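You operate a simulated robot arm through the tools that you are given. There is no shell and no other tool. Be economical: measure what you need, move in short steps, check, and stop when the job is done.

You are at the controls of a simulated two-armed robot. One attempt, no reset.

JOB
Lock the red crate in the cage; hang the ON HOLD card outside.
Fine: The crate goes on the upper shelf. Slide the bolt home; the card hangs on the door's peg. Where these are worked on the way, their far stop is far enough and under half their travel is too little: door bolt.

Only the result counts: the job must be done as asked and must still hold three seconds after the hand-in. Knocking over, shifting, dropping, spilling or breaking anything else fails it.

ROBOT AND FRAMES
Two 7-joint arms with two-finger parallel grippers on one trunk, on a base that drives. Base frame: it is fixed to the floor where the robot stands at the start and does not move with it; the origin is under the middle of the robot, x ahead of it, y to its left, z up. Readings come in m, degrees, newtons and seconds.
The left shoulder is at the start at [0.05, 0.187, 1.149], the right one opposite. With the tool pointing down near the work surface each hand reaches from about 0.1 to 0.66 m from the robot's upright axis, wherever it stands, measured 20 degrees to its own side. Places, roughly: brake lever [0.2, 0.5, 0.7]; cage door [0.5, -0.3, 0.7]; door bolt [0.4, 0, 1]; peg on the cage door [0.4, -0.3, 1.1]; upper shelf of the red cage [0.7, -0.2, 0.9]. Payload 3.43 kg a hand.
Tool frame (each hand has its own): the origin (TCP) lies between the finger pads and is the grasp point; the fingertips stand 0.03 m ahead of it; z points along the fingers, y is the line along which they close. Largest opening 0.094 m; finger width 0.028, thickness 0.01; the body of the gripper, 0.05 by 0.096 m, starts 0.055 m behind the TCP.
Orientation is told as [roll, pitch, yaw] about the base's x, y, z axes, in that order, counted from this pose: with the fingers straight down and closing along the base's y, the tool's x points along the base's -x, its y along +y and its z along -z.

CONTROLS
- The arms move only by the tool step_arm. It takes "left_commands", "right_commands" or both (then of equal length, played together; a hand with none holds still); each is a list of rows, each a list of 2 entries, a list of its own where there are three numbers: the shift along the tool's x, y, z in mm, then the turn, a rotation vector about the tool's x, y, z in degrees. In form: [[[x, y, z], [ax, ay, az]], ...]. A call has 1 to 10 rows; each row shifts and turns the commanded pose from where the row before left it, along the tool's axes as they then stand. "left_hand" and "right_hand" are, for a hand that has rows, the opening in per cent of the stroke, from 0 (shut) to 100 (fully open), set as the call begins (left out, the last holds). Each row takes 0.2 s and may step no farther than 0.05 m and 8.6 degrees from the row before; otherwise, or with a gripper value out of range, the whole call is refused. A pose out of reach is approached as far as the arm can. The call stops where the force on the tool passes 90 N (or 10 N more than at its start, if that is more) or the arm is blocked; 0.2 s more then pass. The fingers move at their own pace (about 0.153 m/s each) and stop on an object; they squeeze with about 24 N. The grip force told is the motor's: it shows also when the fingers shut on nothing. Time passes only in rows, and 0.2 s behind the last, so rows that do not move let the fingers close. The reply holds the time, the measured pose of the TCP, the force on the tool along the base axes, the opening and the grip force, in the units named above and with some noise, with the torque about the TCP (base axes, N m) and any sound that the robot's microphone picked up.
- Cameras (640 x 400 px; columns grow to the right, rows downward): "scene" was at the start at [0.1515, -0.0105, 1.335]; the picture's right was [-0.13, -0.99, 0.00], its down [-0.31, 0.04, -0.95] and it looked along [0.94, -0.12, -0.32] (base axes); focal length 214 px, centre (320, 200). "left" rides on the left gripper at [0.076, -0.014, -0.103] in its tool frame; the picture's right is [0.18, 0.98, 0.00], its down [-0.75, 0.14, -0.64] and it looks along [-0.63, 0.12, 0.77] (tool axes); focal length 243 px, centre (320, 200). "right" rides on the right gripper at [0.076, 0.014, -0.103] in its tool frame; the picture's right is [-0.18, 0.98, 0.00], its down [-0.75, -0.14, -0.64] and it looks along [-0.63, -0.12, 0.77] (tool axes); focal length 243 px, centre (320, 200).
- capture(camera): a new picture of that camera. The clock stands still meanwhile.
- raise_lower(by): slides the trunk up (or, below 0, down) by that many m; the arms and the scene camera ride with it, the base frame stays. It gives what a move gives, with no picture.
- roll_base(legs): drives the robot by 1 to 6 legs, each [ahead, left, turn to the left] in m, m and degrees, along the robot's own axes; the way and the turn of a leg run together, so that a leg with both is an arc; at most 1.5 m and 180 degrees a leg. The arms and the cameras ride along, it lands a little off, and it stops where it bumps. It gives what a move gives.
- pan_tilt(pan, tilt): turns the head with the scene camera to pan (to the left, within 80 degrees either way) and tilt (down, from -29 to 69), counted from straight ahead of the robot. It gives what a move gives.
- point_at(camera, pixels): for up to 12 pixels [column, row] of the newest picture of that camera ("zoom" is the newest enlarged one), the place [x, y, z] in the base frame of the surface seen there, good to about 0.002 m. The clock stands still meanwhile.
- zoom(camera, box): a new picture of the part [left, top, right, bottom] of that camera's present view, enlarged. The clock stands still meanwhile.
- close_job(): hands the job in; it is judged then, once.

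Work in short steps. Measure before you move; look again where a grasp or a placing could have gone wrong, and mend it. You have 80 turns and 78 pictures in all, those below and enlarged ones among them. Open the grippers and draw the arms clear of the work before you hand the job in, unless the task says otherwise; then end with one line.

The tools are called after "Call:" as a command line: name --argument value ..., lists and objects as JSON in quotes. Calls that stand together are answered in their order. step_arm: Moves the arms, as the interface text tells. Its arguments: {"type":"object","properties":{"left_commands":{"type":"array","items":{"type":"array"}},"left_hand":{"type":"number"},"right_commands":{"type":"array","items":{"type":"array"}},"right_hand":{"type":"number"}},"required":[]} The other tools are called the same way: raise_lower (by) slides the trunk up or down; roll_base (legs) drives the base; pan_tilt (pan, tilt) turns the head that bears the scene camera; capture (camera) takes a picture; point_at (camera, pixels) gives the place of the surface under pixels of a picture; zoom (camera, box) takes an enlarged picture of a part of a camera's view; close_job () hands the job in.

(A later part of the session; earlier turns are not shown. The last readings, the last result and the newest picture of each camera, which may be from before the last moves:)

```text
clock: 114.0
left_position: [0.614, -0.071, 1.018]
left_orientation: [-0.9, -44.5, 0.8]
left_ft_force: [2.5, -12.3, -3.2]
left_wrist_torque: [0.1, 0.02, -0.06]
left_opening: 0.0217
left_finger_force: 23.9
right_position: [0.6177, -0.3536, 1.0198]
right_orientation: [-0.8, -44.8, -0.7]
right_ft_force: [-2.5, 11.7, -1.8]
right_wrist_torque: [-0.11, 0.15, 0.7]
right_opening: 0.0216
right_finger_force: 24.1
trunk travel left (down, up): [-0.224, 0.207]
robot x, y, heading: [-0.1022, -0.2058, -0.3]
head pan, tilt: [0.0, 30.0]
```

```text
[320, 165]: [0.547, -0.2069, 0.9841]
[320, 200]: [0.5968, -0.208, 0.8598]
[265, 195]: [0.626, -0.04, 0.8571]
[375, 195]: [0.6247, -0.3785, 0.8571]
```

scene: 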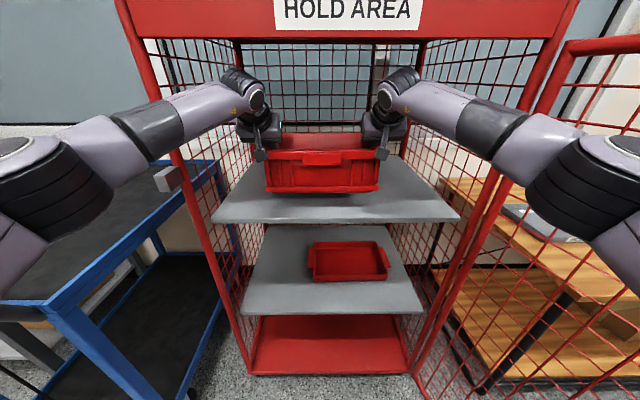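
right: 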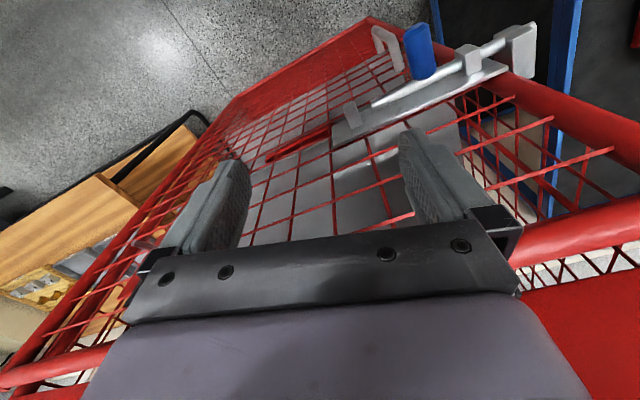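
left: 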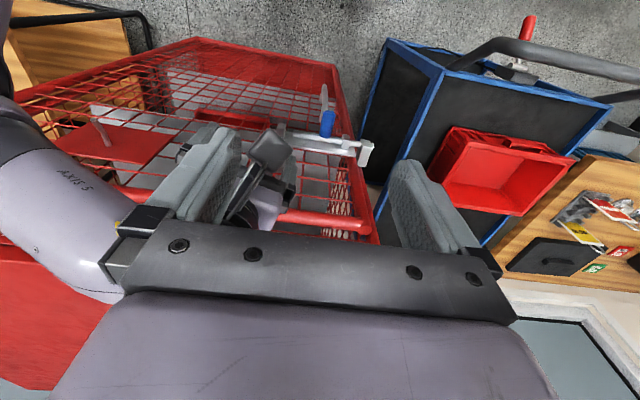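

The crate hangs over the shelf (front x≈0.547). I lower it 47 mm with the arms.

Call:
step_arm --left_commands '[[[11, 0, 11], [0, 0, 0]], [[11, 0, 11], [0, 0, 0]], [[7, 0, 7], [0, 0, 0]], [[4, 0, 4], [0, 0, 0]]]' --right_commands '[[[11, 0, 11], [0, 0, 0]], [[11, 0, 11], [0, 0, 0]], [[7, 0, 7], [0, 0, 0]], [[4, 0, 4], [0, 0, 0]]]'

Call:
zoom --camera "scene" --box '[200, 100, 460, 240]'

```text
clock: 115.0
left_position: [0.611, -0.0709, 0.9713]
left_orientation: [-0.9, -44.7, 0.7]
left_ft_force: [3.3, 2.3, -2.9]
left_wrist_torque: [0.22, 0.08, 0.06]
left_opening: 0.0215
left_finger_force: 24.2
right_position: [0.6167, -0.3552, 0.9732]
right_orientation: [-0.8, -44.9, -0.5]
right_ft_force: [-3.1, -1.8, -1.4]
right_wrist_torque: [0.1, -0.14, 0.83]
right_opening: 0.0218
right_finger_force: 23.8
trunk travel left (down, up): [-0.224, 0.207]
robot x, y, heading: [-0.0988, -0.2072, -0.0]
head pan, tilt: [0.0, 30.0]
```

```text
2.46 times, centred on (330, 170) of scene
```

zoom: 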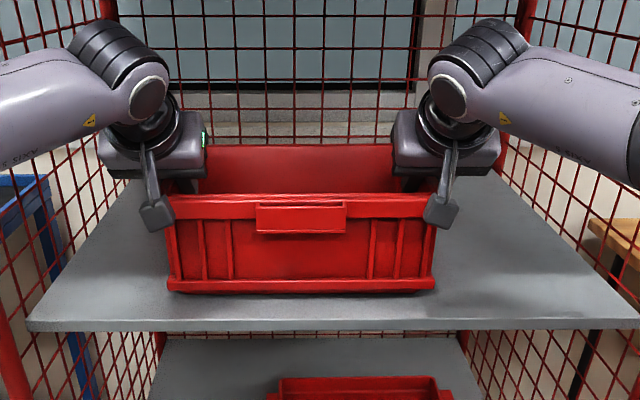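

It is within 1–3 mm of the shelf. I lower a last few millimetres until contact, then open both hands.

Call:
step_arm --left_commands '[[[1.5, 0, 1.5], [0, 0, 0]], [[0, 0, 0], [0, 0, 0]]]' --right_commands '[[[2.5, 0, 2.5], [0, 0, 0]], [[0, 0, 0], [0, 0, 0]]]'

Call:
step_arm --left_commands '[[[0, 0, 0], [0, 0, 0]], [[0, 0, 0], [0, 0, 0]], [[0, 0, 0], [0, 0, 0]]]' --left_hand 100 --right_commands '[[[0, 0, 0], [0, 0, 0]], [[0, 0, 0], [0, 0, 0]], [[0, 0, 0], [0, 0, 0]]]' --right_hand 100

Call:
step_arm --left_commands '[[[0, 0, -12], [0, 0, 0]], [[0, 0, -20], [0, 0, 0]], [[0, 0, -20], [0, 0, 0]]]' --right_commands '[[[0, 0, -12], [0, 0, 0]], [[0, 0, -20], [0, 0, 0]], [[0, 0, -20], [0, 0, 0]]]'

Call:
capture --camera "scene"

```text
clock: 115.6
left_position: [0.6116, -0.0732, 0.973]
left_orientation: [-0.9, -44.8, 0.7]
left_ft_force: [6.2, 0.6, 1.5]
left_wrist_torque: [0.29, -0.5, 0.11]
left_opening: 0.0212
left_finger_force: 24.0
right_position: [0.6153, -0.3549, 0.972]
right_orientation: [-0.8, -45.1, -0.7]
right_ft_force: [-2.3, -1.2, 2.5]
right_wrist_torque: [0.11, -0.75, 0.7]
right_opening: 0.022
right_finger_force: 24.1
trunk travel left (down, up): [-0.224, 0.207]
robot x, y, heading: [-0.1033, -0.2046, -0.3]
head pan, tilt: [0.0, 30.0]
```

```text
clock: 116.4
left_position: [0.6119, -0.0709, 0.9703]
left_orientation: [-0.9, -44.6, 0.7]
left_ft_force: [-0.3, -0.3, 0.4]
left_wrist_torque: [0.02, -0.02, 0.0]
left_opening: 0.0942
left_finger_force: 0.0
right_position: [0.6168, -0.3548, 0.9712]
right_orientation: [-0.9, -44.9, -0.7]
right_ft_force: [-0.2, 0.5, -0.4]
right_wrist_torque: [-0.01, -0.03, 0.04]
right_opening: 0.094
right_finger_force: 0.1
trunk travel left (down, up): [-0.224, 0.207]
robot x, y, heading: [-0.1021, -0.2033, -0.4]
head pan, tilt: [0.0, 30.0]
```

```text
clock: 117.2
left_position: [0.5748, -0.0707, 1.0073]
left_orientation: [-1.0, -44.6, 0.8]
left_ft_force: [-0.5, 0.4, -0.5]
left_wrist_torque: [0.02, 0.0, 0.01]
left_opening: 0.0937
left_finger_force: 0.1
right_position: [0.5779, -0.3525, 1.0064]
right_orientation: [-0.7, -44.9, -0.7]
right_ft_force: [0.4, 0.2, 0.1]
right_wrist_torque: [-0.02, 0.0, -0.02]
right_opening: 0.0939
right_finger_force: 0.0
trunk travel left (down, up): [-0.224, 0.207]
robot x, y, heading: [-0.1032, -0.209, -0.0]
head pan, tilt: [0.0, 30.0]
```

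```text
30 pictures are left
```

scene: 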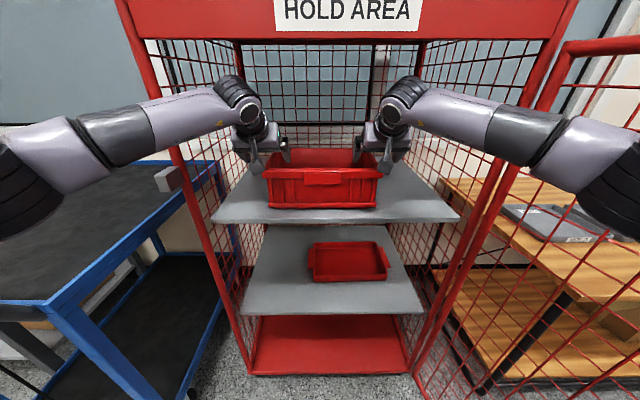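

The crate stands on the shelf and the hands are clear of its rim. I back out, raise the trunk and draw the arms in.

Call:
roll_base --legs '[[-0.2, 0, 0]]'

Call:
step_arm --left_commands '[[[21, 0, -21], [0, 0, 0]], [[21, 0, -21], [0, 0, 0]], [[21, 0, -21], [0, 0, 0]], [[21, 0, -21], [0, 0, 0]]]' --right_commands '[[[21, 0, -21], [0, 0, 0]], [[21, 0, -21], [0, 0, 0]], [[21, 0, -21], [0, 0, 0]], [[21, 0, -21], [0, 0, 0]]]'

Call:
raise_lower --by 0.205

Call:
capture --camera "scene"

```text
clock: 118.8
left_position: [0.3725, -0.0718, 1.0064]
left_orientation: [-1.0, -44.6, 0.7]
left_ft_force: [0.7, -0.8, 0.2]
left_wrist_torque: [-0.02, -0.01, 0.05]
left_opening: 0.0939
left_finger_force: 0.1
right_position: [0.3793, -0.3526, 1.0061]
right_orientation: [-0.8, -44.8, -0.7]
right_ft_force: [-0.6, -0.4, 0.2]
right_wrist_torque: [-0.01, -0.02, -0.02]
right_opening: 0.094
right_finger_force: 0.2
trunk travel left (down, up): [-0.224, 0.207]
robot x, y, heading: [-0.3076, -0.2046, -0.1]
head pan, tilt: [0.0, 30.0]
```

```text
clock: 119.8
left_position: [0.2545, -0.0708, 1.0063]
left_orientation: [-0.9, -44.6, 0.7]
left_ft_force: [0.2, 0.1, 0.7]
left_wrist_torque: [-0.01, 0.01, 0.03]
left_opening: 0.0938
left_finger_force: 0.0
right_position: [0.2585, -0.3497, 1.0075]
right_orientation: [-0.9, -44.9, -0.7]
right_ft_force: [-0.1, -0.1, 1.4]
right_wrist_torque: [0.02, 0.02, -0.01]
right_opening: 0.094
right_finger_force: 0.0
trunk travel left (down, up): [-0.224, 0.207]
robot x, y, heading: [-0.2983, -0.2049, -0.1]
head pan, tilt: [0.0, 30.0]
```

```text
clock: 122.0
left_position: [0.2545, -0.072, 1.2113]
left_orientation: [-1.0, -44.6, 0.7]
left_ft_force: [-0.3, 0.2, -0.5]
left_wrist_torque: [-0.02, -0.04, 0.01]
left_opening: 0.0941
left_finger_force: 0.2
right_position: [0.2589, -0.3493, 1.2105]
right_orientation: [-0.8, -44.9, -0.7]
right_ft_force: [0.1, 0.4, 0.1]
right_wrist_torque: [0.0, 0.0, -0.01]
right_opening: 0.094
right_finger_force: 0.0
trunk travel left (down, up): [-0.429, 0.002]
robot x, y, heading: [-0.3029, -0.2039, -0.2]
head pan, tilt: [0.0, 30.0]
```

```text
29 pictures are left
```

scene: 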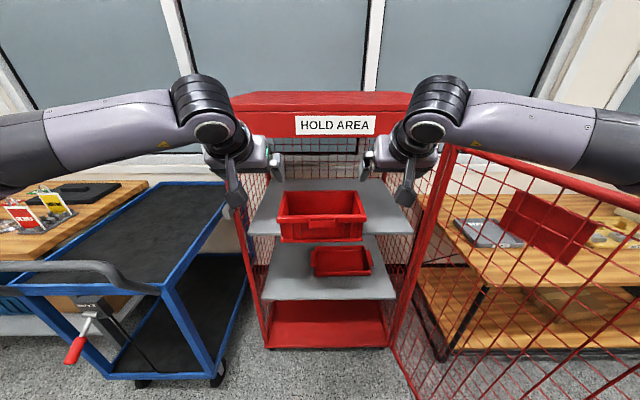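

Now I turn the right hand to point down, at z≈1.33, on its way above the door's top tube.

Call:
step_arm --right_commands '[[[-21, 0, -21], [0, 0, 0]], [[-21, 0, -21], [0, 0, 0]], [[-21, 0, -21], [0, 0, 0]], [[-21, 0, -21], [0, 0, 0]], [[0, -20, 0], [0, 7.5, 0]], [[0, -20, 0], [0, 7.5, 0]], [[0, -20, 0], [0, 7.5, 0]], [[0, -20, 0], [0, 7.5, 0]], [[0, -20, 0], [0, 7.5, 0]], [[0, -20, 0], [0, 7.5, 0]]]'

Call:
step_arm --right_commands '[[[36, -30, 0], [0, 0, 0]], [[36, -30, 0], [0, 0, 0]], [[36, -30, 0], [0, 0, 0]], [[36, -30, 0], [0, 0, 0]], [[36, -30, 0], [0, 0, 0]], [[36, -30, 0], [0, 0, 0]], [[30, -30, 0], [0, 0, 0]]]'

Call:
pan_tilt --pan -50 --tilt 25

Call:
capture --camera "scene"

```text
clock: 124.2
left_position: [0.254, -0.0696, 1.2131]
left_orientation: [-1.1, -44.6, 0.8]
left_ft_force: [-0.4, 0.8, 0.1]
left_wrist_torque: [-0.02, -0.01, 0.03]
left_opening: 0.0941
left_finger_force: 0.1
right_position: [0.2515, -0.4442, 1.3209]
right_orientation: [-0.7, -0.7, -0.9]
right_ft_force: [0.0, 0.3, -0.1]
right_wrist_torque: [-0.02, -0.01, 0.04]
right_opening: 0.0938
right_finger_force: 0.0
right hand out of reach, approached as far as the arm can: row 10
trunk travel left (down, up): [-0.429, 0.002]
robot x, y, heading: [-0.301, -0.2021, 0.0]
head pan, tilt: [0.0, 30.0]
```

```text
clock: 125.8
left_position: [0.2546, -0.0714, 1.2111]
left_orientation: [-0.9, -44.5, 0.7]
left_ft_force: [0.7, -0.1, -0.5]
left_wrist_torque: [-0.01, -0.03, 0.03]
left_opening: 0.0939
left_finger_force: 0.1
right_position: [0.0369, -0.6375, 1.3078]
right_orientation: [-0.5, 0.1, -1.1]
right_ft_force: [-0.4, 0.4, -1.1]
right_wrist_torque: [0.01, -0.02, -0.02]
right_opening: 0.0938
right_finger_force: 0.0
right hand out of reach, approached as far as the arm can: row 7
trunk travel left (down, up): [-0.429, 0.002]
robot x, y, heading: [-0.2986, -0.205, -0.2]
head pan, tilt: [0.0, 30.0]
```

```text
clock: 127.0
left_position: [0.2556, -0.0709, 1.2115]
left_orientation: [-0.9, -44.6, 0.7]
left_ft_force: [-0.2, -1.1, 0.4]
left_wrist_torque: [-0.03, 0.0, 0.02]
left_opening: 0.0937
left_finger_force: 0.1
right_position: [0.0363, -0.6375, 1.3084]
right_orientation: [-0.6, 0.0, -1.2]
right_ft_force: [0.5, -0.2, 0.5]
right_wrist_torque: [0.04, 0.0, 0.03]
right_opening: 0.0938
right_finger_force: 0.0
trunk travel left (down, up): [-0.429, 0.002]
robot x, y, heading: [-0.3046, -0.2034, -0.1]
head pan, tilt: [-50.0, 25.0]
```

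```text
28 pictures are left
```

scene: 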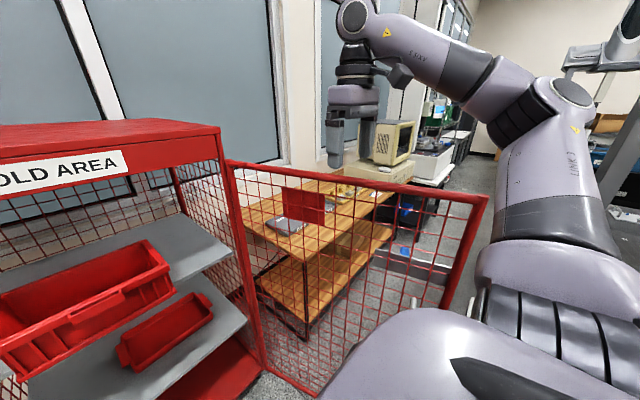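

The hand is 60 mm short of the top tube (y≈-0.70 there). I shift the base a little and check before lowering.

Call:
roll_base --legs '[[0.03, -0.06, 0]]'

Call:
zoom --camera "scene" --box '[240, 60, 500, 240]'

Call:
point_at --camera "scene" --pixels '[[300, 172], [360, 180], [420, 188], [480, 198]]'

```text
clock: 128.2
left_position: [0.2851, -0.1315, 1.2117]
left_orientation: [-0.9, -44.5, 0.7]
left_ft_force: [0.2, 0.7, 0.7]
left_wrist_torque: [0.02, 0.01, 0.03]
left_opening: 0.094
left_finger_force: 0.2
right_position: [0.0662, -0.6979, 1.3074]
right_orientation: [-0.5, 0.1, -1.2]
right_ft_force: [0.6, -0.5, 1.1]
right_wrist_torque: [0.0, -0.01, 0.04]
right_opening: 0.0939
right_finger_force: 0.1
trunk travel left (down, up): [-0.429, 0.002]
robot x, y, heading: [-0.2732, -0.2659, -0.1]
head pan, tilt: [-50.0, 25.0]
```

```text
2.22 times, centred on (370, 150) of scene
```

zoom: 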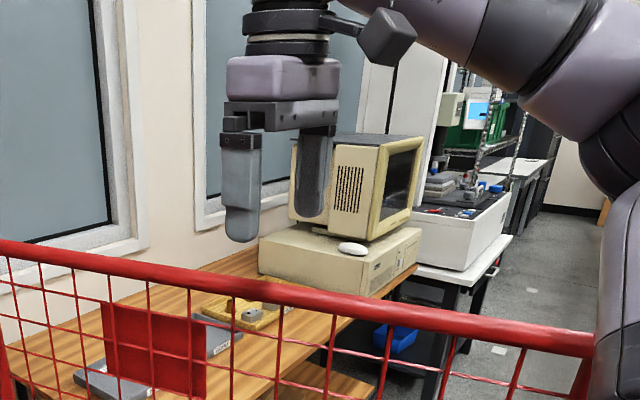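

```text
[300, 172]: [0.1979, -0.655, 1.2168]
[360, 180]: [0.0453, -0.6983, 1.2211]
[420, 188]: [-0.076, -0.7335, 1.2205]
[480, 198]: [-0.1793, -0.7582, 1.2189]
```

The tube passes at y≈-0.695 under the hand (y -0.698). I lower 100 mm so the fingers straddle it.

Call:
step_arm --right_commands '[[[0, 0, 25], [0, 0, 0]], [[0, 0, 25], [0, 0, 0]], [[0, 0, 25], [0, 0, 0]], [[0, 0, 22], [0, 0, 0]]]'

Call:
zoom --camera "scene" --box '[240, 60, 500, 240]'

```text
clock: 129.2
left_position: [0.2852, -0.1283, 1.2116]
left_orientation: [-1.2, -44.6, 0.8]
left_ft_force: [0.3, 0.3, -0.5]
left_wrist_torque: [-0.04, 0.01, 0.0]
left_opening: 0.0939
left_finger_force: 0.1
right_position: [0.0645, -0.6937, 1.2145]
right_orientation: [-0.9, 0.0, -1.2]
right_ft_force: [0.1, -0.3, 0.0]
right_wrist_torque: [0.0, 0.0, 0.0]
right_opening: 0.0941
right_finger_force: 0.2
trunk travel left (down, up): [-0.429, 0.002]
robot x, y, heading: [-0.2742, -0.2697, 0.1]
head pan, tilt: [-50.0, 25.0]
```

```text
2.22 times, centred on (370, 150) of scene
```

zoom: 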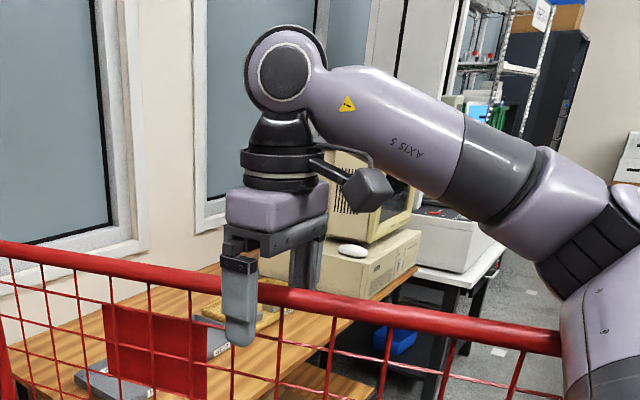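

The fingers straddle the tube. I sink 10 mm more and slide left to drag the door closed part way.

Call:
step_arm --right_commands '[[[0, 0, 10], [0, 0, 0]]]'

Call:
roll_base --legs '[[0, 0.43, 0]]'

Call:
capture --camera "scene"

```text
clock: 129.6
left_position: [0.2832, -0.1209, 1.2142]
left_orientation: [-1.7, -44.7, 1.3]
left_ft_force: [0.3, 0.2, 0.2]
left_wrist_torque: [0.01, -0.01, 0.01]
left_opening: 0.094
left_finger_force: 0.0
right_position: [0.0635, -0.6869, 1.2122]
right_orientation: [-1.8, -0.2, -0.8]
right_ft_force: [-0.4, 0.2, 0.3]
right_wrist_torque: [0.0, 0.04, 0.03]
right_opening: 0.0941
right_finger_force: 0.1
trunk travel left (down, up): [-0.429, 0.002]
robot x, y, heading: [-0.2705, -0.2686, -0.1]
head pan, tilt: [-50.0, 25.0]
```

```text
clock: 131.3
left_position: [0.2746, -0.0451, 1.2158]
left_orientation: [-1.6, -45.0, 0.4]
left_ft_force: [0.1, 0.7, 0.1]
left_wrist_torque: [0.02, -0.05, 0.07]
left_opening: 0.0945
left_finger_force: 0.0
right_position: [0.0508, -0.6115, 1.2121]
right_orientation: [-3.5, -0.4, -2.3]
right_ft_force: [-1.1, -0.1, -0.4]
right_wrist_torque: [0.01, -0.01, 0.0]
right_opening: 0.0941
right_finger_force: 0.1
trunk travel left (down, up): [-0.429, 0.002]
robot x, y, heading: [-0.274, -0.1776, -0.8]
head pan, tilt: [-50.0, 25.0]
stopped in leg 1: the force on the tool passed its limit at 111 N (the readings are from after the stop); the commanded pose is now the measured one
```

```text
25 pictures are left
```

scene: 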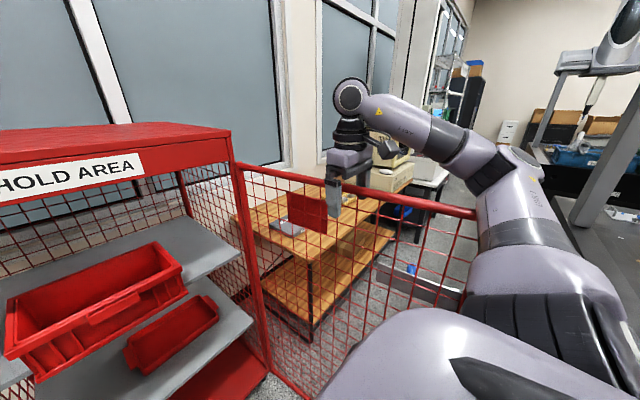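

The robot's own upper arm pressed on the door from inside, so this way jams. I lift the right hand off the tube and tuck it; then I will face the door and pull it with the left hand.

Call:
step_arm --right_commands '[[[0, 0, -30], [0, 0, 0]], [[0, 0, -30], [0, 0, 0]], [[0, 0, -30], [0, 0, 0]], [[0, 30, -10], [0, 0, 0]], [[0, 40, 0], [0, 0, 0]], [[0, 40, 0], [0, 0, 0]], [[0, 40, 0], [0, 0, 0]], [[0, 40, 0], [0, 0, 0]]]'

Call:
step_arm --left_commands '[[[-14, 15, -14], [0, 0, 0]], [[-14, 15, -14], [0, 0, 0]], [[-14, 15, -14], [0, 0, 0]], [[0, 10, 0], [0, 7.5, 0]], [[0, 10, 0], [0, 7.5, 0]], [[0, 10, 0], [0, 7.5, 0]], [[0, 10, 0], [0, 7.5, 0]], [[0, 10, 0], [0, 7.5, 0]], [[0, 10, 0], [0, 7.5, 0]]]'

Call:
roll_base --legs '[[0, 0.18, 0], [0, 0, -90]]'

Call:
pan_tilt --pan 15 --tilt 25

Call:
capture --camera "scene"

```text
clock: 133.1
left_position: [0.2849, -0.0496, 1.2115]
left_orientation: [-0.9, -44.5, 0.2]
left_ft_force: [0.7, 0.1, 0.0]
left_wrist_torque: [0.02, -0.02, 0.02]
left_opening: 0.094
left_finger_force: 0.0
right_position: [0.071, -0.4247, 1.298]
right_orientation: [-2.7, 0.4, -2.4]
right_ft_force: [1.2, -0.3, -0.5]
right_wrist_torque: [0.01, 0.02, 0.02]
right_opening: 0.094
right_finger_force: 0.1
trunk travel left (down, up): [-0.429, 0.002]
robot x, y, heading: [-0.2765, -0.1761, -0.5]
head pan, tilt: [-50.0, 25.0]
```

```text
clock: 135.1
left_position: [0.2857, 0.0559, 1.2698]
left_orientation: [-0.6, 0.4, -0.6]
left_ft_force: [0.8, 0.0, 0.0]
left_wrist_torque: [0.01, 0.0, 0.01]
left_opening: 0.094
left_finger_force: 0.0
right_position: [0.0699, -0.4257, 1.2966]
right_orientation: [-2.6, 0.4, -2.5]
right_ft_force: [0.8, 0.5, 0.2]
right_wrist_torque: [0.03, 0.0, 0.0]
right_opening: 0.094
right_finger_force: 0.1
trunk travel left (down, up): [-0.429, 0.002]
robot x, y, heading: [-0.2744, -0.1794, -0.5]
head pan, tilt: [-50.0, 25.0]
```

```text
clock: 141.1
left_position: [-0.0299, -0.5612, 1.2704]
left_orientation: [-0.6, 0.4, -89.8]
left_ft_force: [0.0, -0.1, 0.1]
left_wrist_torque: [-0.01, 0.0, -0.01]
left_opening: 0.094
left_finger_force: 0.0
right_position: [-0.5156, -0.3517, 1.2973]
right_orientation: [-2.6, 0.3, -91.8]
right_ft_force: [-0.3, 0.9, 0.0]
right_wrist_torque: [0.02, 0.0, 0.01]
right_opening: 0.094
right_finger_force: 0.0
trunk travel left (down, up): [-0.429, 0.002]
robot x, y, heading: [-0.2732, -0.0041, -89.9]
head pan, tilt: [-50.0, 25.0]
```

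```text
clock: 142.5
left_position: [-0.0301, -0.5616, 1.2698]
left_orientation: [-0.6, 0.4, -89.7]
left_ft_force: [-0.4, 0.0, 0.0]
left_wrist_torque: [0.01, 0.01, 0.02]
left_opening: 0.094
left_finger_force: 0.1
right_position: [-0.5134, -0.3515, 1.2968]
right_orientation: [-2.7, 0.4, -91.8]
right_ft_force: [0.0, -0.2, 0.2]
right_wrist_torque: [0.0, 0.0, 0.0]
right_opening: 0.094
right_finger_force: 0.1
trunk travel left (down, up): [-0.429, 0.002]
robot x, y, heading: [-0.2738, -0.001, -90.2]
head pan, tilt: [15.0, 25.0]
```

```text
24 pictures are left
```

scene: 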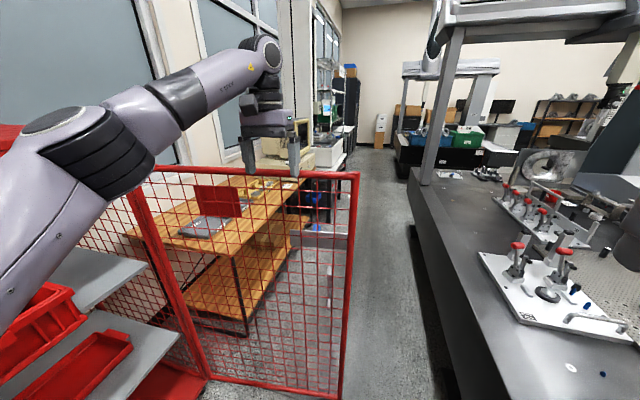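

The left hand hovers before the tube. With its fingers side by side along the tube, I only need to hook them over the far side. I measure the tube.

Call:
point_at --camera "scene" --pixels '[[200, 170], [255, 171], [305, 174], [355, 176]]'

```text
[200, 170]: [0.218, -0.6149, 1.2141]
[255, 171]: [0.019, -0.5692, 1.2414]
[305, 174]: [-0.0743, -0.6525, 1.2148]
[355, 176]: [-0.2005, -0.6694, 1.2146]
```

Tube at y≈-0.66 there. I raise 30 mm, drive ahead 0.15 m, then lower the fingers behind the tube.

Call:
step_arm --left_commands '[[[0, 0, -20], [0, 0, 0]], [[0, 0, -15], [0, 0, 0]]]'

Call:
roll_base --legs '[[0.155, 0, 0]]'

Call:
step_arm --left_commands '[[[0, 0, 25], [0, 0, 0]], [[0, 0, 25], [0, 0, 0]], [[0, 0, 25], [0, 0, 0]], [[0, 0, 20], [0, 0, 0]]]'

Call:
capture --camera "scene"

```text
clock: 143.1
left_position: [-0.03, -0.5617, 1.3055]
left_orientation: [-0.6, 0.3, -89.8]
left_ft_force: [-0.4, 0.4, 0.3]
left_wrist_torque: [-0.02, 0.02, -0.01]
left_opening: 0.094
left_finger_force: 0.1
right_position: [-0.5141, -0.3511, 1.2972]
right_orientation: [-2.5, 0.4, -91.7]
right_ft_force: [-0.8, -0.5, 0.4]
right_wrist_torque: [0.03, 0.01, 0.04]
right_opening: 0.0938
right_finger_force: 0.1
trunk travel left (down, up): [-0.429, 0.002]
robot x, y, heading: [-0.271, -0.0066, -89.8]
head pan, tilt: [15.0, 25.0]
```

```text
clock: 144.4
left_position: [-0.0255, -0.7119, 1.3035]
left_orientation: [-0.6, 0.4, -89.6]
left_ft_force: [0.5, -0.2, -1.0]
left_wrist_torque: [0.05, 0.05, 0.02]
left_opening: 0.094
left_finger_force: 0.0
right_position: [-0.5119, -0.5013, 1.2981]
right_orientation: [-2.6, 0.4, -91.6]
right_ft_force: [-0.3, -0.4, 0.4]
right_wrist_torque: [0.06, 0.0, 0.0]
right_opening: 0.0936
right_finger_force: 0.0
trunk travel left (down, up): [-0.429, 0.002]
robot x, y, heading: [-0.2739, -0.1538, -89.5]
head pan, tilt: [15.0, 25.0]
```

```text
clock: 145.4
left_position: [-0.0272, -0.7111, 1.2115]
left_orientation: [-0.8, 0.3, -89.5]
left_ft_force: [0.2, 0.7, -0.4]
left_wrist_torque: [0.03, -0.01, 0.02]
left_opening: 0.0941
left_finger_force: 0.2
right_position: [-0.5116, -0.5022, 1.2963]
right_orientation: [-2.6, 0.3, -91.6]
right_ft_force: [-0.9, 0.0, -0.8]
right_wrist_torque: [0.01, 0.01, -0.02]
right_opening: 0.0938
right_finger_force: 0.1
trunk travel left (down, up): [-0.429, 0.002]
robot x, y, heading: [-0.2706, -0.1563, -89.8]
head pan, tilt: [15.0, 25.0]
```

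```text
23 pictures are left
```

scene: 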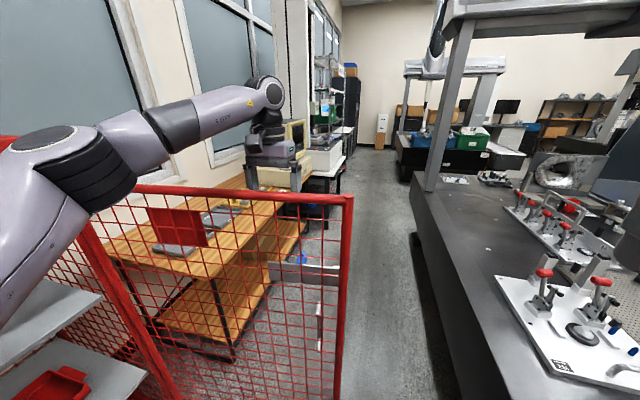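

The fingers are behind the tube. I back away (+y) to pull the door round.

Call:
roll_base --legs '[[-0.25, 0, 0], [-0.25, 0, 0]]'

Call:
capture --camera "scene"

Call:
point_at --camera "scene" --pixels '[[355, 190], [355, 210]]'

```text
clock: 148.7
left_position: [-0.0293, -0.2141, 1.2113]
left_orientation: [-0.7, 0.3, -89.4]
left_ft_force: [-0.8, -0.3, 0.8]
left_wrist_torque: [-0.05, -0.03, 0.0]
left_opening: 0.0941
left_finger_force: 0.0
right_position: [-0.514, -0.0073, 1.2967]
right_orientation: [-2.5, 0.3, -91.4]
right_ft_force: [-0.2, 0.2, 0.1]
right_wrist_torque: [-0.04, 0.01, 0.0]
right_opening: 0.0941
right_finger_force: 0.0
trunk travel left (down, up): [-0.429, 0.002]
robot x, y, heading: [-0.2767, 0.3403, -89.5]
head pan, tilt: [15.0, 25.0]
```

```text
22 pictures are left
```

scene: 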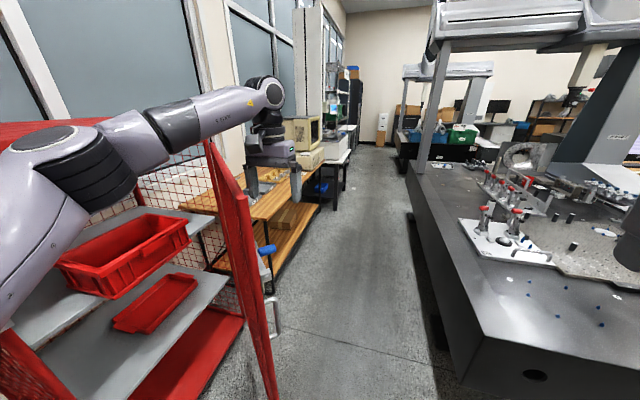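

```text
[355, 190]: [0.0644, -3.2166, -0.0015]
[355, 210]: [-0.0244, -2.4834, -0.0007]
```

The door swung on by itself to a narrow angle. I measure its edge.

Call:
point_at --camera "scene" --pixels '[[210, 150], [225, 175], [238, 195], [246, 215], [268, 380], [268, 250]]'

```text
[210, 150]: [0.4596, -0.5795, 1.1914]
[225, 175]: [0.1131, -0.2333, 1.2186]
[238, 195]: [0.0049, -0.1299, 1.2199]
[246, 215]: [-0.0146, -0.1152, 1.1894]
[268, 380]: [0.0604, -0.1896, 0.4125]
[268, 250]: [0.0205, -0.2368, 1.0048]
```

The door is about 44° open. I raise the left hand, turn to face the cage, and set up to push the top tube closed from outside with the right hand.

Call:
step_arm --left_commands '[[[0, 0, -30], [0, 0, 0]], [[0, 0, -30], [0, 0, 0]], [[0, 0, -30], [0, 0, 0]], [[40, 0, 0], [0, 0, 0]], [[40, 0, 0], [0, 0, 0]], [[40, 0, 0], [0, 0, 0]], [[40, 0, 0], [0, 0, 0]]]'

Call:
roll_base --legs '[[0, -0.15, 0], [0, 0, 90], [0, -0.25, 0]]'

Call:
step_arm --right_commands '[[[0, 0, 30], [0, 0, 0]], [[0, 0, 30], [0, 0, 0]], [[0, 0, 30], [0, 0, 0]]]'

Call:
pan_tilt --pan -20 --tilt 25

Call:
capture --camera "scene"

```text
clock: 150.3
left_position: [-0.0297, -0.0557, 1.3004]
left_orientation: [-0.7, 0.3, -89.4]
left_ft_force: [-0.5, 0.9, -1.1]
left_wrist_torque: [-0.07, 0.01, 0.0]
left_opening: 0.0942
left_finger_force: 0.0
right_position: [-0.5144, -0.0069, 1.2972]
right_orientation: [-2.6, 0.3, -91.3]
right_ft_force: [-0.1, 0.7, -0.6]
right_wrist_torque: [0.01, 0.01, 0.01]
right_opening: 0.0939
right_finger_force: 0.0
trunk travel left (down, up): [-0.429, 0.002]
robot x, y, heading: [-0.2747, 0.3423, -89.7]
head pan, tilt: [15.0, 25.0]
```

```text
clock: 158.4
left_position: [-0.025, 0.3341, 1.3011]
left_orientation: [-0.5, 0.4, 0.0]
left_ft_force: [0.2, -0.4, 0.1]
left_wrist_torque: [0.02, 0.01, 0.0]
left_opening: 0.0937
left_finger_force: 0.1
right_position: [-0.0787, -0.1502, 1.2971]
right_orientation: [-2.7, 0.2, -2.0]
right_ft_force: [-0.1, 0.3, -0.2]
right_wrist_torque: [-0.01, 0.02, 0.02]
right_opening: 0.094
right_finger_force: 0.1
trunk travel left (down, up): [-0.429, 0.002]
robot x, y, heading: [-0.4249, 0.0985, -0.3]
head pan, tilt: [15.0, 25.0]
```

```text
clock: 159.2
left_position: [-0.0244, 0.3343, 1.3012]
left_orientation: [-0.5, 0.3, 0.0]
left_ft_force: [0.2, 0.1, -0.1]
left_wrist_torque: [-0.02, -0.03, -0.01]
left_opening: 0.094
left_finger_force: 0.1
right_position: [-0.0795, -0.1547, 1.206]
right_orientation: [-2.5, 0.3, -2.1]
right_ft_force: [-1.0, -0.5, -0.4]
right_wrist_torque: [0.01, 0.02, 0.0]
right_opening: 0.094
right_finger_force: 0.1
trunk travel left (down, up): [-0.429, 0.002]
robot x, y, heading: [-0.4285, 0.091, -0.1]
head pan, tilt: [15.0, 25.0]
```

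```text
clock: 160.2
left_position: [-0.0241, 0.3353, 1.3009]
left_orientation: [-0.7, 0.5, 0.0]
left_ft_force: [0.9, 0.1, 0.0]
left_wrist_torque: [-0.04, 0.03, 0.0]
left_opening: 0.094
left_finger_force: 0.1
right_position: [-0.0793, -0.1541, 1.2056]
right_orientation: [-2.6, 0.3, -2.0]
right_ft_force: [0.8, 0.4, -0.4]
right_wrist_torque: [0.0, 0.0, 0.0]
right_opening: 0.094
right_finger_force: 0.0
trunk travel left (down, up): [-0.429, 0.002]
robot x, y, heading: [-0.4249, 0.0908, -0.3]
head pan, tilt: [-20.0, 25.0]
```

```text
21 pictures are left
```

scene: 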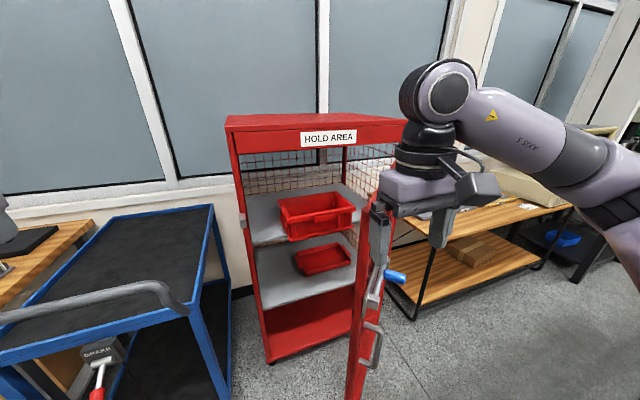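

The left finger might slip inside the door edge, so I close the fingers and shift right 60 mm before I push forward.

Call:
roll_base --legs '[[0, -0.06, 0]]'

Call:
step_arm --right_commands '[[[-20, 0, 0], [0, 0, 0]], [[-30, 0, 0], [0, 0, 0]], [[-30, 0, 0], [0, 0, 0]], [[-30, 0, 0], [0, 0, 0]], [[-30, 0, 0], [0, 0, 0]], [[-30, 0, 0], [0, 0, 0]]]' --right_hand 0

Call:
roll_base --legs '[[0.17, 0, 0]]'

Call:
capture --camera "scene"

```text
clock: 161.4
left_position: [-0.0243, 0.2758, 1.3015]
left_orientation: [-0.6, 0.4, 0.0]
left_ft_force: [-0.8, -0.1, 0.2]
left_wrist_torque: [-0.01, 0.0, 0.0]
left_opening: 0.0941
left_finger_force: 0.1
right_position: [-0.078, -0.2138, 1.206]
right_orientation: [-2.6, 0.3, -2.0]
right_ft_force: [-0.4, 0.6, -0.2]
right_wrist_torque: [0.01, 0.02, -0.01]
right_opening: 0.0941
right_finger_force: 0.1
trunk travel left (down, up): [-0.429, 0.002]
robot x, y, heading: [-0.4233, 0.035, 0.1]
head pan, tilt: [-20.0, 25.0]
```

```text
clock: 162.8
left_position: [-0.0237, 0.2765, 1.3007]
left_orientation: [-0.8, 0.4, 0.0]
left_ft_force: [0.3, 0.2, 0.1]
left_wrist_torque: [0.03, 0.0, 0.0]
left_opening: 0.0941
left_finger_force: 0.2
right_position: [0.0927, -0.2201, 1.2074]
right_orientation: [-2.7, 0.4, -1.9]
right_ft_force: [0.8, 0.2, 0.0]
right_wrist_torque: [0.04, 0.03, -0.02]
right_opening: 0.0
right_finger_force: 23.7
trunk travel left (down, up): [-0.429, 0.002]
robot x, y, heading: [-0.4264, 0.0353, -0.2]
head pan, tilt: [-20.0, 25.0]
```

```text
clock: 164.2
left_position: [0.1426, 0.2752, 1.3013]
left_orientation: [-0.7, 0.5, -0.1]
left_ft_force: [-0.1, 0.2, -0.1]
left_wrist_torque: [0.03, 0.05, -0.03]
left_opening: 0.0938
left_finger_force: 0.1
right_position: [0.2585, -0.2237, 1.2066]
right_orientation: [-2.6, 0.5, -2.1]
right_ft_force: [0.1, -0.2, -0.1]
right_wrist_torque: [0.0, 0.01, -0.01]
right_opening: 0.0001
right_finger_force: 23.5
trunk travel left (down, up): [-0.429, 0.002]
robot x, y, heading: [-0.2599, 0.0343, 0.2]
head pan, tilt: [-20.0, 25.0]
```

```text
20 pictures are left
```

scene: 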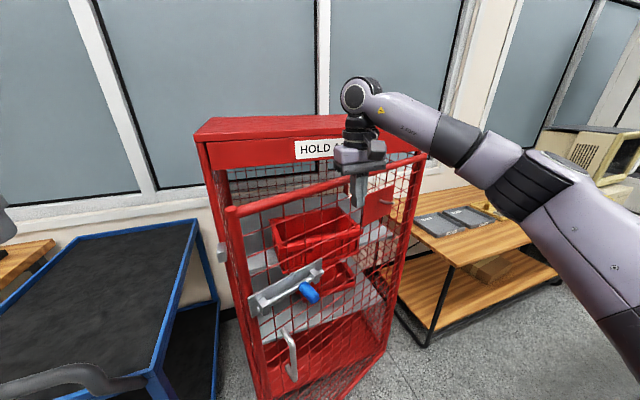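

The door closes nicely, now about 20° open. I drive on gently until it meets the frame.

Call:
roll_base --legs '[[0.12, 0, 0]]'

Call:
step_arm --right_commands '[[[-8, 0, 0], [0, 0, 0]], [[-8, 0, 0], [0, 0, 0]], [[-8, 0, 0], [0, 0, 0]], [[-8, 0, 0], [0, 0, 0]], [[-8, 0, 0], [0, 0, 0]]]'

Call:
capture --camera "scene"

Call:
point_at --camera "scene" --pixels '[[225, 300], [232, 240], [225, 195], [320, 165]]'

```text
clock: 165.5
left_position: [0.2622, 0.2746, 1.3014]
left_orientation: [-0.7, 0.4, -0.2]
left_ft_force: [0.1, 0.3, 0.1]
left_wrist_torque: [0.03, 0.04, -0.02]
left_opening: 0.0938
left_finger_force: 0.1
right_position: [0.3772, -0.2255, 1.2078]
right_orientation: [-2.6, 0.4, -2.1]
right_ft_force: [-0.5, -0.1, -0.2]
right_wrist_torque: [0.03, -0.01, -0.01]
right_opening: 0.0
right_finger_force: 23.4
trunk travel left (down, up): [-0.429, 0.002]
robot x, y, heading: [-0.1401, 0.0307, -0.4]
head pan, tilt: [-20.0, 25.0]
```

```text
clock: 166.7
left_position: [0.2631, 0.274, 1.3019]
left_orientation: [-0.7, 0.3, -0.2]
left_ft_force: [-0.1, -0.1, -0.2]
left_wrist_torque: [-0.01, 0.0, -0.03]
left_opening: 0.094
left_finger_force: 0.0
right_position: [0.4157, -0.227, 1.207]
right_orientation: [-2.7, 0.3, -2.0]
right_ft_force: [0.2, -0.7, -0.2]
right_wrist_torque: [0.02, 0.01, -0.01]
right_opening: 0.0
right_finger_force: 24.0
trunk travel left (down, up): [-0.429, 0.002]
robot x, y, heading: [-0.1426, 0.032, -0.3]
head pan, tilt: [-20.0, 25.0]
```

```text
19 pictures are left
```

scene: 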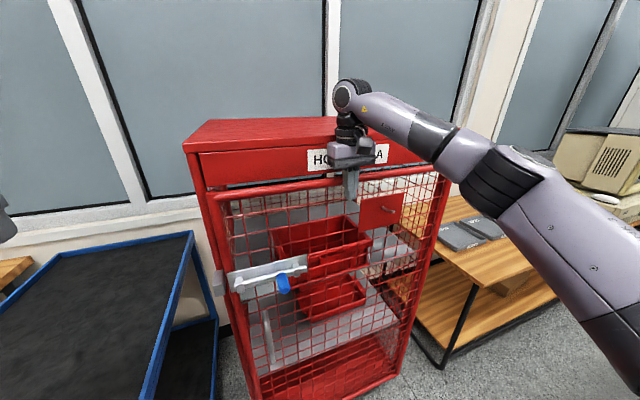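

```text
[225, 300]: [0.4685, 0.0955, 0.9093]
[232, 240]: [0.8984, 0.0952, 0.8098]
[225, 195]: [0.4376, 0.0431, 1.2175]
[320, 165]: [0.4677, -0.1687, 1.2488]
```

The door is almost shut (tube face x≈0.438, before 0.441). I press a few mm more and look for a stop force.

Call:
step_arm --right_commands '[[[-5, 0, 0], [0, 0, 0]], [[-5, 0, 0], [0, 0, 0]], [[-4, 0, 0], [0, 0, 0]]]'

Call:
point_at --camera "scene" --pixels '[[225, 195], [240, 283], [300, 262]]'

Call:
zoom --camera "scene" --box '[180, 180, 340, 310]'

```text
clock: 167.5
left_position: [0.2541, 0.2738, 1.303]
left_orientation: [-0.6, -0.1, -0.2]
left_ft_force: [-0.1, -0.2, -0.2]
left_wrist_torque: [0.0, -0.01, -0.01]
left_opening: 0.0941
left_finger_force: 0.1
right_position: [0.4206, -0.2269, 1.2089]
right_orientation: [-2.9, 0.6, -1.7]
right_ft_force: [-59.3, 2.8, -28.5]
right_wrist_torque: [-0.7, -4.27, 1.32]
right_opening: 0.0
right_finger_force: 23.9
trunk travel left (down, up): [-0.429, 0.002]
robot x, y, heading: [-0.143, 0.0331, -0.6]
head pan, tilt: [-20.0, 25.0]
```

```text
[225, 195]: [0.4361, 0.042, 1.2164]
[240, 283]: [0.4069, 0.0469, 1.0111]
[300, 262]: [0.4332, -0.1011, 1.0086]
```

```text
3.08 times, centred on (260, 245) of scene
```

zoom: 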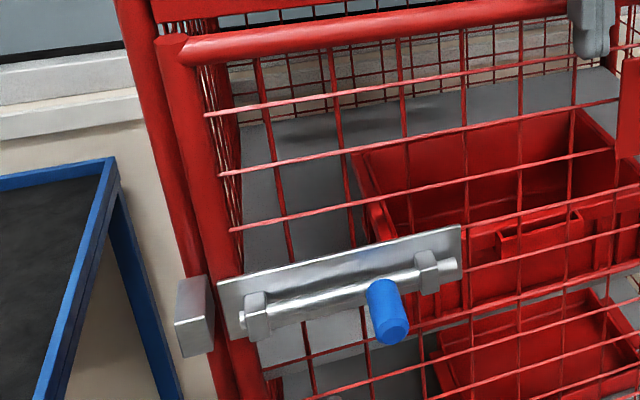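

The door meets its stop (59 N). I keep the right hand pressing and bring the left hand, pitched -59°, to the knob at (0.375,-0.052,1.005).

Call:
step_arm --left_commands '[[[0, -40, 0], [0, -8.4, 0]], [[0, -40, 0], [0, -8.4, 0]], [[0, -40, 0], [0, -8.4, 0]], [[0, -40, 0], [0, -8.4, 0]], [[0, -40, 0], [0, -8.4, 0]], [[0, -40, 0], [0, -8.4, 0]], [[0, -40, 0], [0, -8.4, 0]]]' --left_hand 100

Call:
step_arm --left_commands '[[[29, -5, 24], [0, 0, 0]], [[29, -5, 24], [0, 0, 0]], [[29, -5, 24], [0, 0, 0]], [[29, -5, 24], [0, 0, 0]], [[29, -5, 24], [0, 0, 0]], [[29, -5, 24], [0, 0, 0]], [[29, -5, 24], [0, 0, 0]], [[29, -5, 24], [0, 0, 0]]]'

Call:
zoom --camera "scene" --box '[140, 140, 380, 320]'

```text
clock: 169.1
left_position: [0.2516, -0.0089, 1.3074]
left_orientation: [-1.3, -59.0, 1.0]
left_ft_force: [1.1, 0.7, -0.3]
left_wrist_torque: [0.0, 0.02, -0.01]
left_opening: 0.094
left_finger_force: 0.1
right_position: [0.4198, -0.2272, 1.2085]
right_orientation: [-2.8, 0.9, -1.7]
right_ft_force: [-70.2, 6.1, -39.6]
right_wrist_torque: [-1.13, -4.72, 1.6]
right_opening: 0.0001
right_finger_force: 23.3
trunk travel left (down, up): [-0.429, 0.002]
robot x, y, heading: [-0.1409, 0.0281, -0.2]
head pan, tilt: [-20.0, 25.0]
```

```text
clock: 170.9
left_position: [0.297, -0.047, 1.0091]
left_orientation: [-1.4, -58.8, 0.9]
left_ft_force: [-0.7, -0.7, -0.1]
left_wrist_torque: [0.0, -0.02, -0.02]
left_opening: 0.094
left_finger_force: 0.0
right_position: [0.4198, -0.2267, 1.2099]
right_orientation: [-2.8, 1.0, -1.9]
right_ft_force: [-68.8, 4.9, -35.1]
right_wrist_torque: [-1.13, -4.62, 1.58]
right_opening: 0.0
right_finger_force: 23.6
trunk travel left (down, up): [-0.429, 0.002]
robot x, y, heading: [-0.1364, 0.0324, -0.5]
head pan, tilt: [-20.0, 25.0]
```

```text
2.22 times, centred on (260, 230) of scene
```

zoom: 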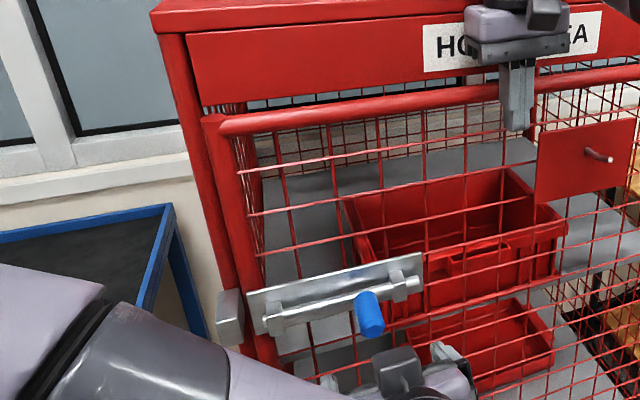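

The left hand waits just below and in front of the knob at zoom pixel (368,312). I measure the knob and the bolt tip.

Call:
point_at --camera "zoom" --pixels '[[370, 315], [366, 296], [267, 322], [232, 300], [330, 290]]'

```text
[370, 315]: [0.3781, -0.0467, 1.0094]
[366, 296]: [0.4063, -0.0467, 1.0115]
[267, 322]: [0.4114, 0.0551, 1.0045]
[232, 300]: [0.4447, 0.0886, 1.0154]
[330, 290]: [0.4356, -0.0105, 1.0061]
```

Knob at y -0.047, in line with the hand. I advance 80 mm and grip it.

Call:
step_arm --left_commands '[[[-13.5, 0, 22.5], [0, 0, 0]], [[-13.5, 0, 22.5], [0, 0, 0]], [[-13.5, 0, 22.5], [0, 0, 0]]]'

Call:
step_arm --left_commands '[[[0, 0, 0], [0, 0, 0]], [[0, 0, 0], [0, 0, 0]], [[0, 0, 0], [0, 0, 0]]]' --left_hand 0

Call:
step_arm --left_commands '[[[0, 12, 0], [0, 0, 0]], [[0, 12, 0], [0, 0, 0]], [[0, 12, 0], [0, 0, 0]], [[0, 10, 0], [0, 0, 0]], [[0, 8, 0], [0, 0, 0]], [[0, 6, 0], [0, 0, 0]], [[0, 5, 0], [0, 0, 0]]]'

Call:
zoom --camera "scene" --box '[160, 180, 340, 310]'

```text
clock: 171.7
left_position: [0.3747, -0.049, 1.0097]
left_orientation: [-1.2, -58.8, 0.8]
left_ft_force: [-0.5, -0.1, -0.4]
left_wrist_torque: [0.02, 0.01, -0.03]
left_opening: 0.0942
left_finger_force: 0.1
right_position: [0.4196, -0.2284, 1.2093]
right_orientation: [-2.8, 0.8, -2.0]
right_ft_force: [-67.3, 6.7, -34.8]
right_wrist_torque: [-1.23, -4.6, 1.55]
right_opening: 0.0
right_finger_force: 24.1
trunk travel left (down, up): [-0.429, 0.002]
robot x, y, heading: [-0.1387, 0.0333, -0.6]
head pan, tilt: [-20.0, 25.0]
```

```text
clock: 172.5
left_position: [0.3755, -0.0482, 1.0103]
left_orientation: [-1.0, -58.9, 1.0]
left_ft_force: [-1.0, 13.9, -2.3]
left_wrist_torque: [0.22, -0.28, 0.06]
left_opening: 0.03
left_finger_force: 45.1
right_position: [0.4192, -0.2272, 1.2086]
right_orientation: [-2.9, 0.8, -2.1]
right_ft_force: [-67.9, 0.6, -34.2]
right_wrist_torque: [-0.71, -4.68, 1.32]
right_opening: 0.0
right_finger_force: 24.0
trunk travel left (down, up): [-0.429, 0.002]
robot x, y, heading: [-0.1405, 0.0327, -0.5]
head pan, tilt: [-20.0, 25.0]
```

```text
clock: 174.1
left_position: [0.3724, 0.0023, 1.011]
left_orientation: [-2.5, -59.0, 0.6]
left_ft_force: [10.4, -50.5, -1.3]
left_wrist_torque: [-0.56, -0.94, 0.67]
left_opening: 0.0297
left_finger_force: 45.4
right_position: [0.42, -0.227, 1.2089]
right_orientation: [-2.4, 0.5, -1.3]
right_ft_force: [-64.5, 21.7, -27.5]
right_wrist_torque: [-2.44, -4.7, 2.24]
right_opening: 0.0001
right_finger_force: 23.7
trunk travel left (down, up): [-0.429, 0.002]
robot x, y, heading: [-0.1416, 0.0357, -0.6]
head pan, tilt: [-20.0, 25.0]
```

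```text
3.08 times, centred on (250, 245) of scene
```

zoom: 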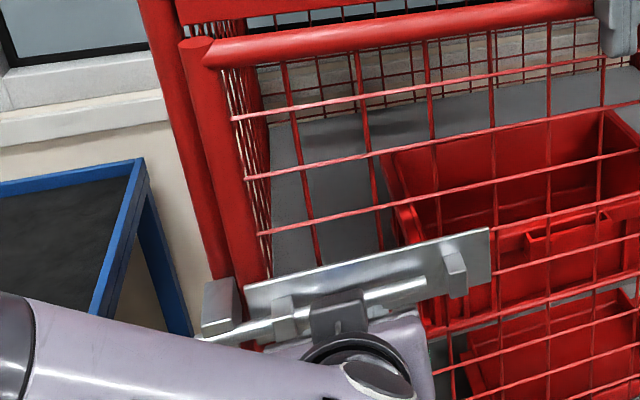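

The bolt went home (knob back at y≈0.003, firm stop). I open the left hand, draw both hands back and check.

Call:
step_arm --left_commands '[[[0, 0, 0], [0, 0, 0]], [[0, 0, 0], [0, 0, 0]], [[13, 0, -21], [0, 0, 0]], [[13, 0, -21], [0, 0, 0]], [[13, 0, -21], [0, 0, 0]], [[13, 0, -21], [0, 0, 0]], [[13, 0, -21], [0, 0, 0]]]' --left_hand 100 --right_commands '[[[0, 0, 0], [0, 0, 0]], [[10, 0, 0], [0, 0, 0]], [[20, 0, 0], [0, 0, 0]], [[30, 0, 0], [0, 0, 0]], [[30, 0, 0], [0, 0, 0]], [[30, 0, 0], [0, 0, 0]], [[30, 0, 0], [0, 0, 0]]]'

Call:
zoom --camera "scene" --box '[160, 150, 420, 310]'

Call:
point_at --camera "zoom" --pixels '[[150, 130], [140, 290]]'

```text
clock: 175.7
left_position: [0.2571, 0.0167, 1.005]
left_orientation: [-1.1, -58.4, 1.0]
left_ft_force: [0.9, -0.4, 0.6]
left_wrist_torque: [0.02, -0.01, 0.03]
left_opening: 0.0938
left_finger_force: 0.0
right_position: [0.2808, -0.2189, 1.209]
right_orientation: [-2.6, 0.3, -2.2]
right_ft_force: [-0.2, -0.8, -0.4]
right_wrist_torque: [0.05, 0.0, 0.01]
right_opening: 0.0
right_finger_force: 24.2
trunk travel left (down, up): [-0.429, 0.002]
robot x, y, heading: [-0.1381, 0.0313, 0.0]
head pan, tilt: [-20.0, 25.0]
```

```text
2.46 times, centred on (290, 230) of scene
```

zoom: 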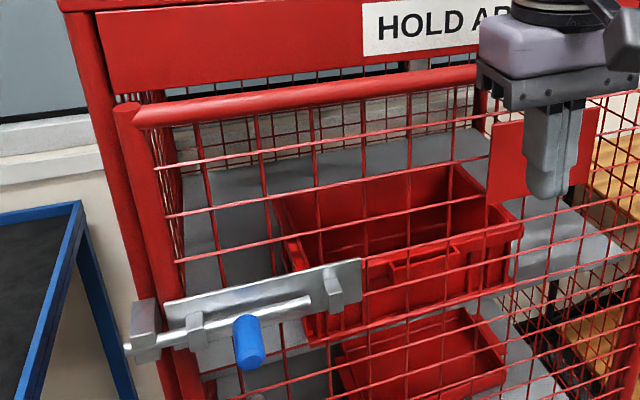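

```text
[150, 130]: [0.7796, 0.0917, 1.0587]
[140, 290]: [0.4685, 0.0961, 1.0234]
```

The door is bolted as at the start. Now the card: I back off and slide left to face the bench, well behind the cart handle.

Call:
roll_base --legs '[[-0.28, 0, 0], [0, 0.93, 0]]'

Call:
step_arm --right_commands '[[[-25, 18, 0], [0, -7.6, 0]], [[-25, 18, 0], [0, -7.6, 0]], [[0, 18, 25], [0, -7.6, 0]], [[0, 18, 25], [0, -7.6, 0]], [[0, 18, 25], [0, -7.6, 0]], [[0, 18, 25], [0, -7.6, 0]], [[0, 18, 25], [0, -7.6, 0]]]' --right_hand 100

Call:
pan_tilt --pan 0 --tilt 30

Call:
capture --camera "scene"

```text
clock: 185.9
left_position: [-0.0189, 0.9623, 1.0045]
left_orientation: [-1.3, -58.3, 0.8]
left_ft_force: [0.2, 0.3, 0.2]
left_wrist_torque: [0.01, -0.02, 0.0]
left_opening: 0.0941
left_finger_force: 0.0
right_position: [0.0058, 0.7282, 1.2083]
right_orientation: [-2.6, 0.4, -2.3]
right_ft_force: [-0.7, -0.1, 0.1]
right_wrist_torque: [-0.01, 0.02, 0.01]
right_opening: 0.0
right_finger_force: 24.4
trunk travel left (down, up): [-0.429, 0.002]
robot x, y, heading: [-0.4151, 0.9809, -0.4]
head pan, tilt: [-20.0, 25.0]
```

```text
clock: 187.5
left_position: [-0.0172, 0.9639, 1.0043]
left_orientation: [-1.3, -58.5, 0.8]
left_ft_force: [-0.5, -0.1, -0.4]
left_wrist_torque: [-0.03, -0.01, 0.02]
left_opening: 0.0941
left_finger_force: 0.1
right_position: [0.1197, 0.8458, 1.0998]
right_orientation: [-4.4, -52.9, 1.4]
right_ft_force: [-0.1, 0.1, -0.3]
right_wrist_torque: [-0.03, 0.02, 0.0]
right_opening: 0.0942
right_finger_force: 0.0
trunk travel left (down, up): [-0.429, 0.002]
robot x, y, heading: [-0.4125, 0.9814, -0.6]
head pan, tilt: [-20.0, 25.0]
```

```text
clock: 188.3
left_position: [-0.0177, 0.9629, 1.0044]
left_orientation: [-1.3, -58.5, 0.8]
left_ft_force: [0.1, 0.1, -0.6]
left_wrist_torque: [-0.01, 0.01, 0.0]
left_opening: 0.0939
left_finger_force: 0.1
right_position: [0.1211, 0.8452, 1.0989]
right_orientation: [-4.3, -52.8, 1.3]
right_ft_force: [0.6, 0.5, -0.4]
right_wrist_torque: [0.01, 0.0, -0.01]
right_opening: 0.094
right_finger_force: 0.0
trunk travel left (down, up): [-0.429, 0.002]
robot x, y, heading: [-0.4151, 0.9807, -0.5]
head pan, tilt: [0.0, 30.0]
```

```text
14 pictures are left
```

scene: 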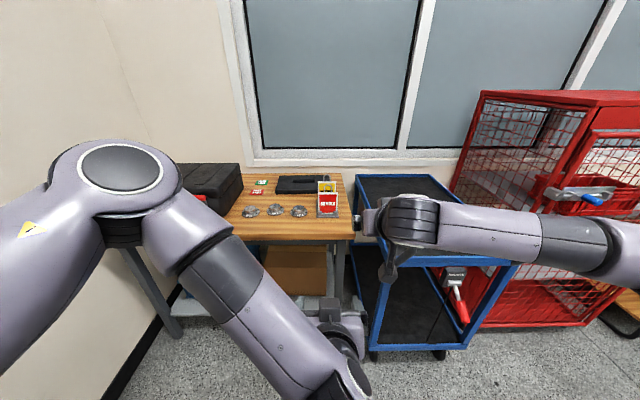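

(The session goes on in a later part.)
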